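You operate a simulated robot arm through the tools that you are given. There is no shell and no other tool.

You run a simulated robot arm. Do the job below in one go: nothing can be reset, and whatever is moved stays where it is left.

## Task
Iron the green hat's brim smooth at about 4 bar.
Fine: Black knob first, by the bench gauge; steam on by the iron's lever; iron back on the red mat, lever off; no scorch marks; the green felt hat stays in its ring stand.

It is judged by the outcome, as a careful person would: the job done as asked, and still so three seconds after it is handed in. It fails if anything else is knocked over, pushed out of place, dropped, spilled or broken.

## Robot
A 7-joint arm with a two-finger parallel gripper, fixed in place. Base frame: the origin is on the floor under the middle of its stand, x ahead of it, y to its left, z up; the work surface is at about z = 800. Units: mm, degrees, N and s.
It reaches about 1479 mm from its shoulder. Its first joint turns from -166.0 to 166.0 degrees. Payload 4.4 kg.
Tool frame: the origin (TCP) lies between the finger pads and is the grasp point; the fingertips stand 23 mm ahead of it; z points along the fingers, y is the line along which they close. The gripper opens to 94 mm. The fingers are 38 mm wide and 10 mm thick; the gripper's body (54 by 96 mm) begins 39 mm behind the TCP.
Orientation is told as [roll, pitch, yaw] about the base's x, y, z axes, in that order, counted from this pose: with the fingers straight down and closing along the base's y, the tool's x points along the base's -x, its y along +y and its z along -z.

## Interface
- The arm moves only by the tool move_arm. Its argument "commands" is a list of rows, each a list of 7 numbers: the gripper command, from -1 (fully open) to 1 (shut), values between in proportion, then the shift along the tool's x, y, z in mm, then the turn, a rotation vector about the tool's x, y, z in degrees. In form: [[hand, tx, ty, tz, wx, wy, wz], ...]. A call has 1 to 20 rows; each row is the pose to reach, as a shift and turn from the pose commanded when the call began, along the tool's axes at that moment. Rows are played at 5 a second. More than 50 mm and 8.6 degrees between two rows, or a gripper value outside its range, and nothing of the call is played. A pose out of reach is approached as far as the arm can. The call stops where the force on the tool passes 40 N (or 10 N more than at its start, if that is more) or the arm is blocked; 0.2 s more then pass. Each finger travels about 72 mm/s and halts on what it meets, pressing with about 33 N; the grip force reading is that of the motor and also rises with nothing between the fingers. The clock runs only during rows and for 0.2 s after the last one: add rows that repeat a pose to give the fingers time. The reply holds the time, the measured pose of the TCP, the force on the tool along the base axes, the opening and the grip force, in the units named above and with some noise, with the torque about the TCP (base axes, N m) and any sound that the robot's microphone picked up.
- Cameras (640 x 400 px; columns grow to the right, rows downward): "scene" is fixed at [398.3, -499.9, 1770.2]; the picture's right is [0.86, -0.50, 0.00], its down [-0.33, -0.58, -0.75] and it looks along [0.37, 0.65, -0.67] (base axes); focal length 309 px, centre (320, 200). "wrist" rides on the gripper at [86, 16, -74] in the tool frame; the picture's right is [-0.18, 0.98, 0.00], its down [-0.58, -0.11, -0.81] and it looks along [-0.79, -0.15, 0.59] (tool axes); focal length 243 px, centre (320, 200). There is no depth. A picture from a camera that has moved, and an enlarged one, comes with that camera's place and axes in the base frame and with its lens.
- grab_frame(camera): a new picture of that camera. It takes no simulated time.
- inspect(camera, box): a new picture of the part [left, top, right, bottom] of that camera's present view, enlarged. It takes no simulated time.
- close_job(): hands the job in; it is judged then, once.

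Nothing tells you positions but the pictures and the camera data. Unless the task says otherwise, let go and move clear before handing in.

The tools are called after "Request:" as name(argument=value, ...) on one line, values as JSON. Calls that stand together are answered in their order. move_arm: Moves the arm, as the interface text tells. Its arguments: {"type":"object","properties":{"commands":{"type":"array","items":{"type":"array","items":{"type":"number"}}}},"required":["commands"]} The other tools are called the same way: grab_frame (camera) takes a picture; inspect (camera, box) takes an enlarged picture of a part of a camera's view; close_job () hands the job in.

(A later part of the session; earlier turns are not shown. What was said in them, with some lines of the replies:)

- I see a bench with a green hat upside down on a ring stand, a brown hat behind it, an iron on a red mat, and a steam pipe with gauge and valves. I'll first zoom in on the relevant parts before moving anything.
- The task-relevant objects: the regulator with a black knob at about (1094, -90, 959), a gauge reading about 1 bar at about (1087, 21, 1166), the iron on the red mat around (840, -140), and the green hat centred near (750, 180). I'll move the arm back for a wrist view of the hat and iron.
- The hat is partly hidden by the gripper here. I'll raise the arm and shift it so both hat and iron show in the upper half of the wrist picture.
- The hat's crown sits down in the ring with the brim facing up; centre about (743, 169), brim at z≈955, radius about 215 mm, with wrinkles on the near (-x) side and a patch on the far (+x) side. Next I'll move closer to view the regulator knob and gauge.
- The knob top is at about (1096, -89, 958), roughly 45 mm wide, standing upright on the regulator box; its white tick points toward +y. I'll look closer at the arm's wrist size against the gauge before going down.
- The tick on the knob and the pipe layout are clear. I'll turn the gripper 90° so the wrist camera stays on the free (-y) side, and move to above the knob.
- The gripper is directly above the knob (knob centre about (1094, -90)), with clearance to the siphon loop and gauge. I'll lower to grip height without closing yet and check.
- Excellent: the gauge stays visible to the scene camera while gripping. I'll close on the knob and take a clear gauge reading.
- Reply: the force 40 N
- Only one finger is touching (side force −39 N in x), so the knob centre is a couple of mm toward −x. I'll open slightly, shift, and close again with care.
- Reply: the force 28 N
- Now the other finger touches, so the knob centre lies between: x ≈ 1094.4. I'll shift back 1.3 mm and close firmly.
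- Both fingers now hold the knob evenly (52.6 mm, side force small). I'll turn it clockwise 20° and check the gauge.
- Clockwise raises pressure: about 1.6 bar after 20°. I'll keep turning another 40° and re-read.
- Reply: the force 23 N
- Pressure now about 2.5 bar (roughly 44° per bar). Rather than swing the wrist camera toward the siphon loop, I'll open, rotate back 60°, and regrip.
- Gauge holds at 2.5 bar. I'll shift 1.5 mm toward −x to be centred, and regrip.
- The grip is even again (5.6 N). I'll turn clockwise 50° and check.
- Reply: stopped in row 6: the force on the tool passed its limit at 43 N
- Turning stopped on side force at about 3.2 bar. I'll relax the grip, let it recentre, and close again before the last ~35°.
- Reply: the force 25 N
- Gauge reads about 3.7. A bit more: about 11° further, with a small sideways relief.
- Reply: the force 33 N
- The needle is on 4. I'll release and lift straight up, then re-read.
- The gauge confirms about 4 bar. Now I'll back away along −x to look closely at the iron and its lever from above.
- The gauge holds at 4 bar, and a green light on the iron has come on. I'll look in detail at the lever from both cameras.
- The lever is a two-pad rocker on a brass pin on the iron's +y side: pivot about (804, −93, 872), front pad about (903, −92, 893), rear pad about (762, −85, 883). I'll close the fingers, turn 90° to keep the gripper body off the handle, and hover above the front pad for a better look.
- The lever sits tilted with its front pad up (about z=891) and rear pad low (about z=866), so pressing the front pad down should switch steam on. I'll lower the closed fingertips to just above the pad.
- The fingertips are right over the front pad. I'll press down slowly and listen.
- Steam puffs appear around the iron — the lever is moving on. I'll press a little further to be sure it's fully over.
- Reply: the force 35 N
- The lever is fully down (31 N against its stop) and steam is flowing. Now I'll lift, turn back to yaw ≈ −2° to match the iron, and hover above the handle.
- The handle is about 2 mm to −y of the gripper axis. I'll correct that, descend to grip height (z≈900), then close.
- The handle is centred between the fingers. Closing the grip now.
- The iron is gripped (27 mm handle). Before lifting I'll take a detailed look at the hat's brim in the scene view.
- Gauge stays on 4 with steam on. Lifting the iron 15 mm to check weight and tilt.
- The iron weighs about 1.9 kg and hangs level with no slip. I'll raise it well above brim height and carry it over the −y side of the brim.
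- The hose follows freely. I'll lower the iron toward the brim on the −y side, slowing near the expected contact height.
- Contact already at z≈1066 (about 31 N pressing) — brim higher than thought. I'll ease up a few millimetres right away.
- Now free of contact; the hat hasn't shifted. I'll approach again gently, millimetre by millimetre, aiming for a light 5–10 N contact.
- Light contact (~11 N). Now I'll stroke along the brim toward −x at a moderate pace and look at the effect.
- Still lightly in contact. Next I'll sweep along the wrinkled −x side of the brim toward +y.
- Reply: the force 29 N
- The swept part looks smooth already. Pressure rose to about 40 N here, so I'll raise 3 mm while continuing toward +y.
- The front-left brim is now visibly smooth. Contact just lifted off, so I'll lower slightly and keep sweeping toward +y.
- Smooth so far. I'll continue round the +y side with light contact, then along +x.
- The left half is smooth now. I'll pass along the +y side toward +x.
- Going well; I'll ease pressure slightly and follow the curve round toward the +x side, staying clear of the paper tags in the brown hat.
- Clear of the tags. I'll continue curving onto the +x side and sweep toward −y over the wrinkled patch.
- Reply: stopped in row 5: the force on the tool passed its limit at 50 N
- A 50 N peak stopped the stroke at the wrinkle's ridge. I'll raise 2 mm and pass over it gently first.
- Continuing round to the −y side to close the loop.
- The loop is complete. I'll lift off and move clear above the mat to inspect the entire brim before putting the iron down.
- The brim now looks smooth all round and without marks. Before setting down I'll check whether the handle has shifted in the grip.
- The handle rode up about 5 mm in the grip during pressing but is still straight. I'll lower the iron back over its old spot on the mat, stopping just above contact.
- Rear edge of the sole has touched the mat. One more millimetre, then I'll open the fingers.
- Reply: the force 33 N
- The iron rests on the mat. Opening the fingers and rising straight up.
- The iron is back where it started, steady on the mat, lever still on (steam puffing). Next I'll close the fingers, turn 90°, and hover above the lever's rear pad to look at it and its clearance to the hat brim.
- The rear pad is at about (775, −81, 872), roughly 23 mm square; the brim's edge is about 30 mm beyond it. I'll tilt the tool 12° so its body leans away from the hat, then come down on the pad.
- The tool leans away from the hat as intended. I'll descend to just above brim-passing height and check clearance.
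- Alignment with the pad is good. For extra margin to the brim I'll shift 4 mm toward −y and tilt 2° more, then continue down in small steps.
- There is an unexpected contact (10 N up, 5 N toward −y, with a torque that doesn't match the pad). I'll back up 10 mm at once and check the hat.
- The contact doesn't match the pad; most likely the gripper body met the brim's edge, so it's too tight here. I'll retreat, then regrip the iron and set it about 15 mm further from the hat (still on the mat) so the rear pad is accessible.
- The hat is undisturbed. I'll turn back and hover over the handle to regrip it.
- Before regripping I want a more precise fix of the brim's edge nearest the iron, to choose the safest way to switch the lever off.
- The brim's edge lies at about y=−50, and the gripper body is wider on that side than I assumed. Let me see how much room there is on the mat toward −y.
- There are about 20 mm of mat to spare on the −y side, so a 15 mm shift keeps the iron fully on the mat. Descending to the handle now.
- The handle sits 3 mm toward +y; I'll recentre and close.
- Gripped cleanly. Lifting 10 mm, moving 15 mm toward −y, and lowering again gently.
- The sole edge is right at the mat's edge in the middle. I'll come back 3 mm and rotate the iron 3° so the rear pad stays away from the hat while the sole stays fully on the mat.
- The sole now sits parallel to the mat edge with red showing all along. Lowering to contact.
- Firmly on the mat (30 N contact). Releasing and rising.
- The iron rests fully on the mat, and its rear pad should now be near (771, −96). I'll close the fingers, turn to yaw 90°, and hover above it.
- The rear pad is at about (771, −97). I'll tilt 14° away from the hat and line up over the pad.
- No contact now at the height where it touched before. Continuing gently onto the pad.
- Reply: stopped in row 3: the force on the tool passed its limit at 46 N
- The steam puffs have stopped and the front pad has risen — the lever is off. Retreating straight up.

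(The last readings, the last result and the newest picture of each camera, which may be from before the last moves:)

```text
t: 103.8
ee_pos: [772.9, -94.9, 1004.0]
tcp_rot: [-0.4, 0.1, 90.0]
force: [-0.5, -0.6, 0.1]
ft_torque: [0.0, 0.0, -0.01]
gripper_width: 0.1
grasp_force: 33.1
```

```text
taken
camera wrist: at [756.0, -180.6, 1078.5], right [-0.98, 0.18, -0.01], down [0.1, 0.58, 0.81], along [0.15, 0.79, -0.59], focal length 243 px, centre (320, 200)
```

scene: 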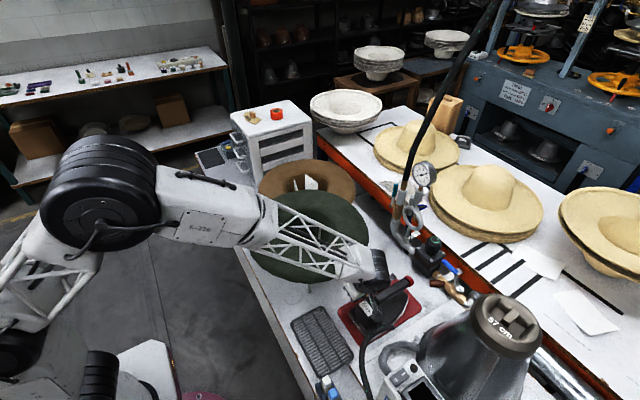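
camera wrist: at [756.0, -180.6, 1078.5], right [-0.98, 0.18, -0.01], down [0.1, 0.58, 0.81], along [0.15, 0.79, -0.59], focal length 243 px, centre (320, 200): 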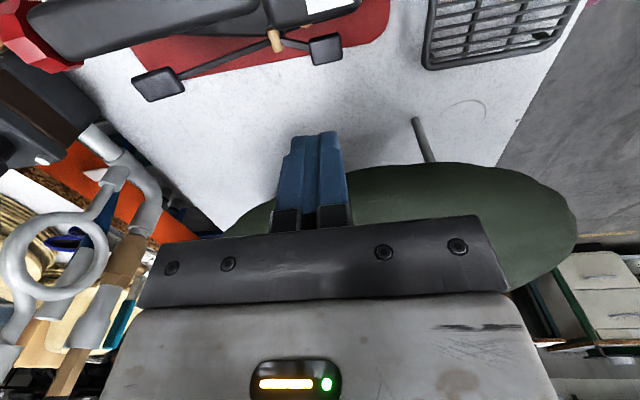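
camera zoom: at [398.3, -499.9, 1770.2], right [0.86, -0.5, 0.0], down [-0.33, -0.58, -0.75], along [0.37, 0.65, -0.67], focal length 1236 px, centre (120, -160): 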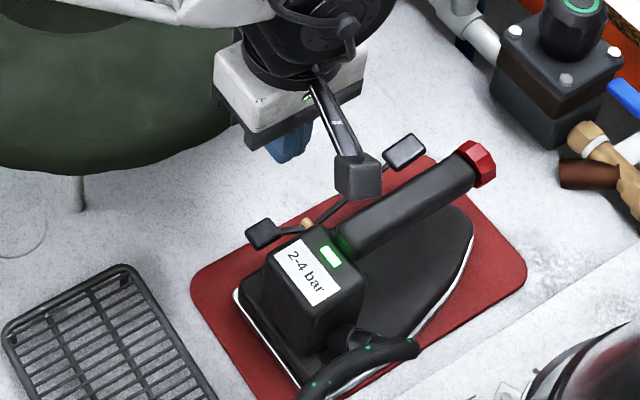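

Lever off, no more steam, iron flat on the mat. I'll rise and move back for a full check of the brim, gauge and surroundings.

Request:
move_arm(commands=[[1, 0, 0, -42, 0, 0, 0], [1, 0, 0, -84, 0, 0, 0], [1, 0, 0, -126, 0, 0, 0], [1, 0, 0, -168, 0, 0, 0], [1, 0, 0, -210, 0, 0, 0], [1, 0, 0, -250, 0, 0, 0]])

Request:
move_arm(commands=[[0.5, -23, 19, -7, 0, 0, 8.2], [0, -46, 38, -14, 0, 0, 16.4], [-0.5, -70, 57, -21, 0, 0, 24.6], [-1, -93, 76, -28, 0, 0, 32.8], [-1, -116, 95, -35, 0, 0, 41], [-1, -139, 115, -42, 0, 0, 49.2], [-1, -162, 134, -49, 0, 0, 57.4], [-1, -185, 153, -56, 0, 0, 65.6], [-1, -209, 172, -63, 0, 0, 73.8], [-1, -232, 191, -70, 0, 0, 82], [-1, -255, 210, -76, 0, 0, 90]])

Request:
grab_frame(camera="wrist")

Request:
inspect(camera="wrist", box=[200, 0, 480, 200])

Request:
grab_frame(camera="scene")

Request:
inspect(camera="scene", box=[240, 170, 390, 300])

Request:
inspect(camera="scene", box=[404, 155, 452, 190])

Request:
inspect(camera="scene", box=[335, 265, 425, 340])

```text
t: 105.2
ee_pos: [769.0, -96.6, 1255.3]
tcp_rot: [-0.3, 0.0, 90.0]
force: [0.9, 0.0, -1.2]
ft_torque: [-0.01, 0.0, -0.03]
gripper_width: 0.0
grasp_force: 33.8
```

```text
t: 107.6
ee_pos: [559.6, 158.7, 1330.1]
tcp_rot: [0.1, -0.4, -0.1]
force: [0.3, 0.8, 0.5]
ft_torque: [-0.03, 0.0, 0.01]
gripper_width: 93.8
grasp_force: 0.1
```

```text
taken
camera wrist: at [472.5, 176.2, 1403.3], right [0.19, 0.98, 0.0], down [0.58, -0.11, 0.81], along [0.8, -0.15, -0.59], focal length 243 px, centre (320, 200)
```

wrist: 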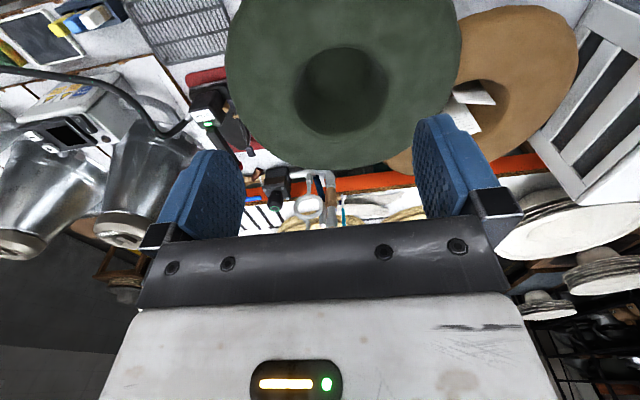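

```text
2.00 times, centred on (340, 100) of wrist
camera zoom: at [472.5, 176.2, 1403.3], right [0.19, 0.98, 0.0], down [0.58, -0.11, 0.81], along [0.8, -0.15, -0.59], focal length 485 px, centre (280, 400)
```

zoom: 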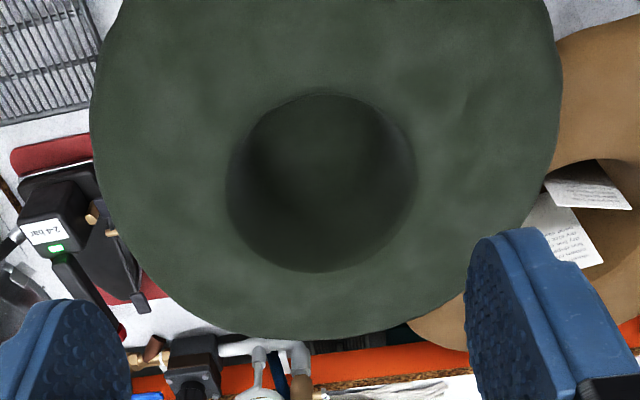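

```text
taken
```

scene: 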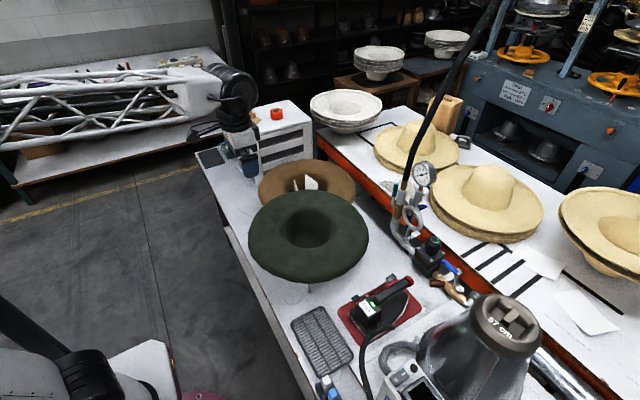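

```text
3.08 times, centred on (315, 235) of scene
camera zoom: at [398.3, -499.9, 1770.2], right [0.86, -0.5, 0.0], down [-0.33, -0.58, -0.75], along [0.37, 0.65, -0.67], focal length 951 px, centre (335, 92)
```

zoom: 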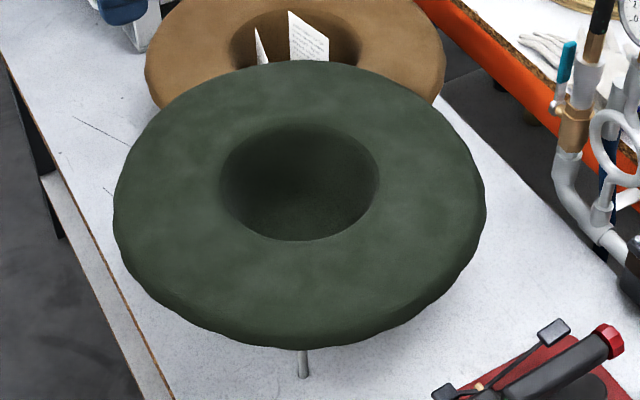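

```text
11.43 times, centred on (428, 172) of scene
camera zoom: at [398.3, -499.9, 1770.2], right [0.86, -0.5, 0.0], down [-0.33, -0.58, -0.75], along [0.37, 0.65, -0.67], focal length 3532 px, centre (-914, 514)
```

zoom: 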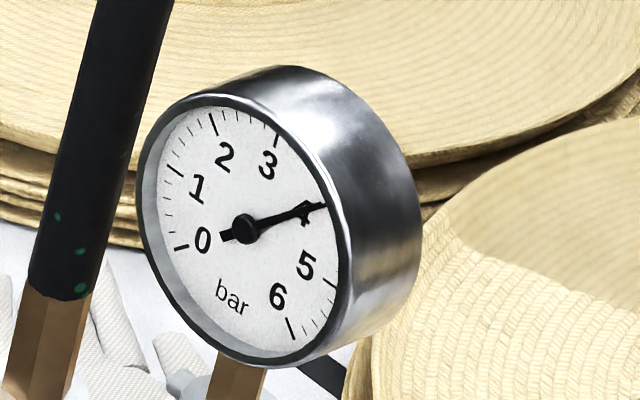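

```text
5.33 times, centred on (380, 302) of scene
camera zoom: at [398.3, -499.9, 1770.2], right [0.86, -0.5, 0.0], down [-0.33, -0.58, -0.75], along [0.37, 0.65, -0.67], focal length 1648 px, centre (0, -347)
```

zoom: 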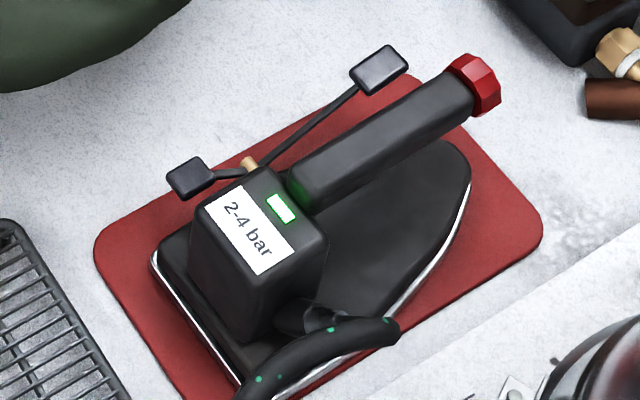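

The gauge still reads 4, the iron rests on the mat with lever off, and the hat sits in its ring. I'll zoom in on the brim once more to be sure no creases or marks remain.

Request:
inspect(camera="wrist", box=[370, 10, 470, 100])

Request:
inspect(camera="wrist", box=[220, 0, 350, 90])

Request:
inspect(camera="wrist", box=[220, 90, 420, 180])

Request:
inspect(camera="scene", box=[245, 185, 310, 285])

Request:
inspect(camera="scene", box=[305, 185, 375, 285])

```text
4.44 times, centred on (420, 55) of wrist
camera zoom: at [472.5, 176.2, 1403.3], right [0.19, 0.98, 0.0], down [0.58, -0.11, 0.81], along [0.8, -0.15, -0.59], focal length 1078 px, centre (-124, 844)
```

zoom: 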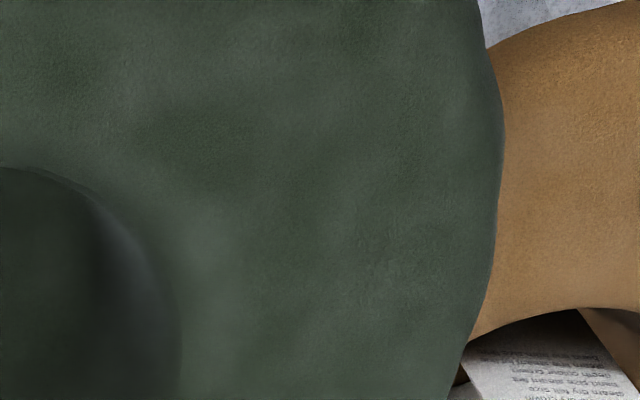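

```text
4.44 times, centred on (285, 45) of wrist
camera zoom: at [472.5, 176.2, 1403.3], right [0.19, 0.98, 0.0], down [0.58, -0.11, 0.81], along [0.8, -0.15, -0.59], focal length 1078 px, centre (476, 889)
```

zoom: 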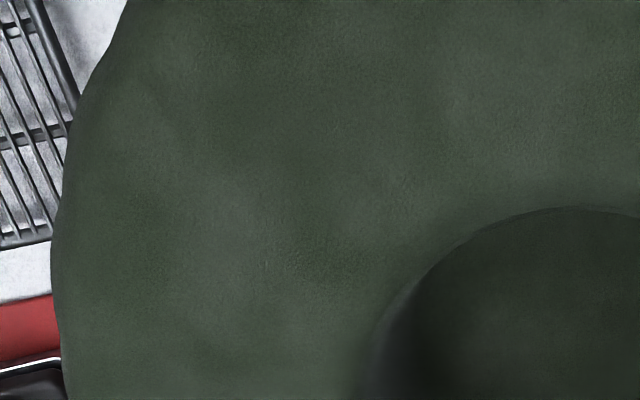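

```text
3.20 times, centred on (320, 135) of wrist
camera zoom: at [472.5, 176.2, 1403.3], right [0.19, 0.98, 0.0], down [0.58, -0.11, 0.81], along [0.8, -0.15, -0.59], focal length 776 px, centre (320, 408)
```

zoom: 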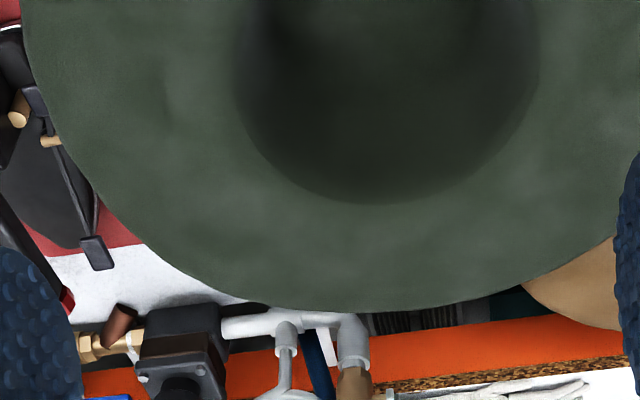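

```text
4.00 times, centred on (278, 235) of scene
camera zoom: at [398.3, -499.9, 1770.2], right [0.86, -0.5, 0.0], down [-0.33, -0.58, -0.75], along [0.37, 0.65, -0.67], focal length 1236 px, centre (490, 60)
```

zoom: 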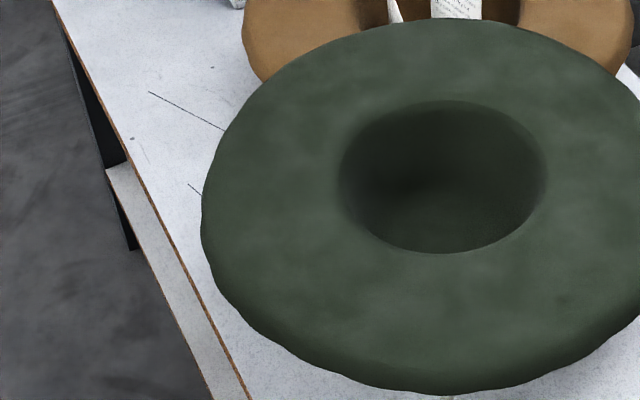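

```text
4.00 times, centred on (340, 235) of scene
camera zoom: at [398.3, -499.9, 1770.2], right [0.86, -0.5, 0.0], down [-0.33, -0.58, -0.75], along [0.37, 0.65, -0.67], focal length 1236 px, centre (240, 60)
```

zoom: 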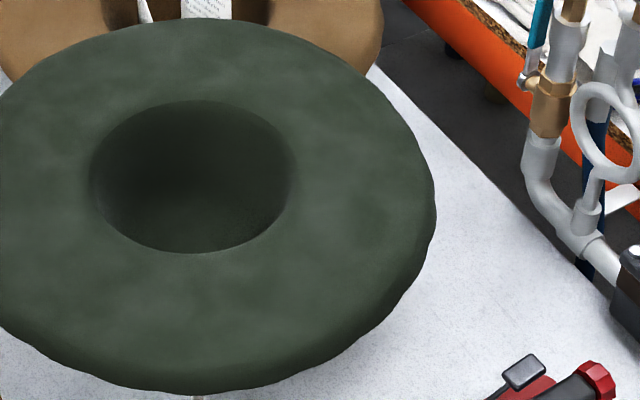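

The brim is smooth all round with no scorch marks. The hat sits in its ring stand; it moved a few millimetres when the gripper brushed the brim, and has been steady since. The gauge reads 4 bar, the iron is on the red mat with the lever off and no steam, and the arm is open and clear. I'm handing the job in.

Request:
close_job()

```text
The job is handed in.
```

I ironed the green hat's brim smooth all the way round at about 4 bar, and I see no scorch marks in the pictures. The job is handed in, but I haven't been told how it was judged.

- **Pressure:** I set the black knob first. The bench gauge read 4 bar with the steam on and still reads 4 now.
- **Iron:** It is back on the red mat with its lever off and no steam. It sits about 12 mm from where it started and is turned about 3°. I moved it because there wasn't room beside the brim to press the lever off.
- **Hat:** It is still in its ring stand, but it shifted about 5–7 mm and tilted slightly. On my first try at the lever, the gripper body touched the brim edge with about 10 N. The hat has not moved since, and I left it rather than risk nudging it further.

I saw nothing else knocked over or moved, and the arm is open and clear of the bench.
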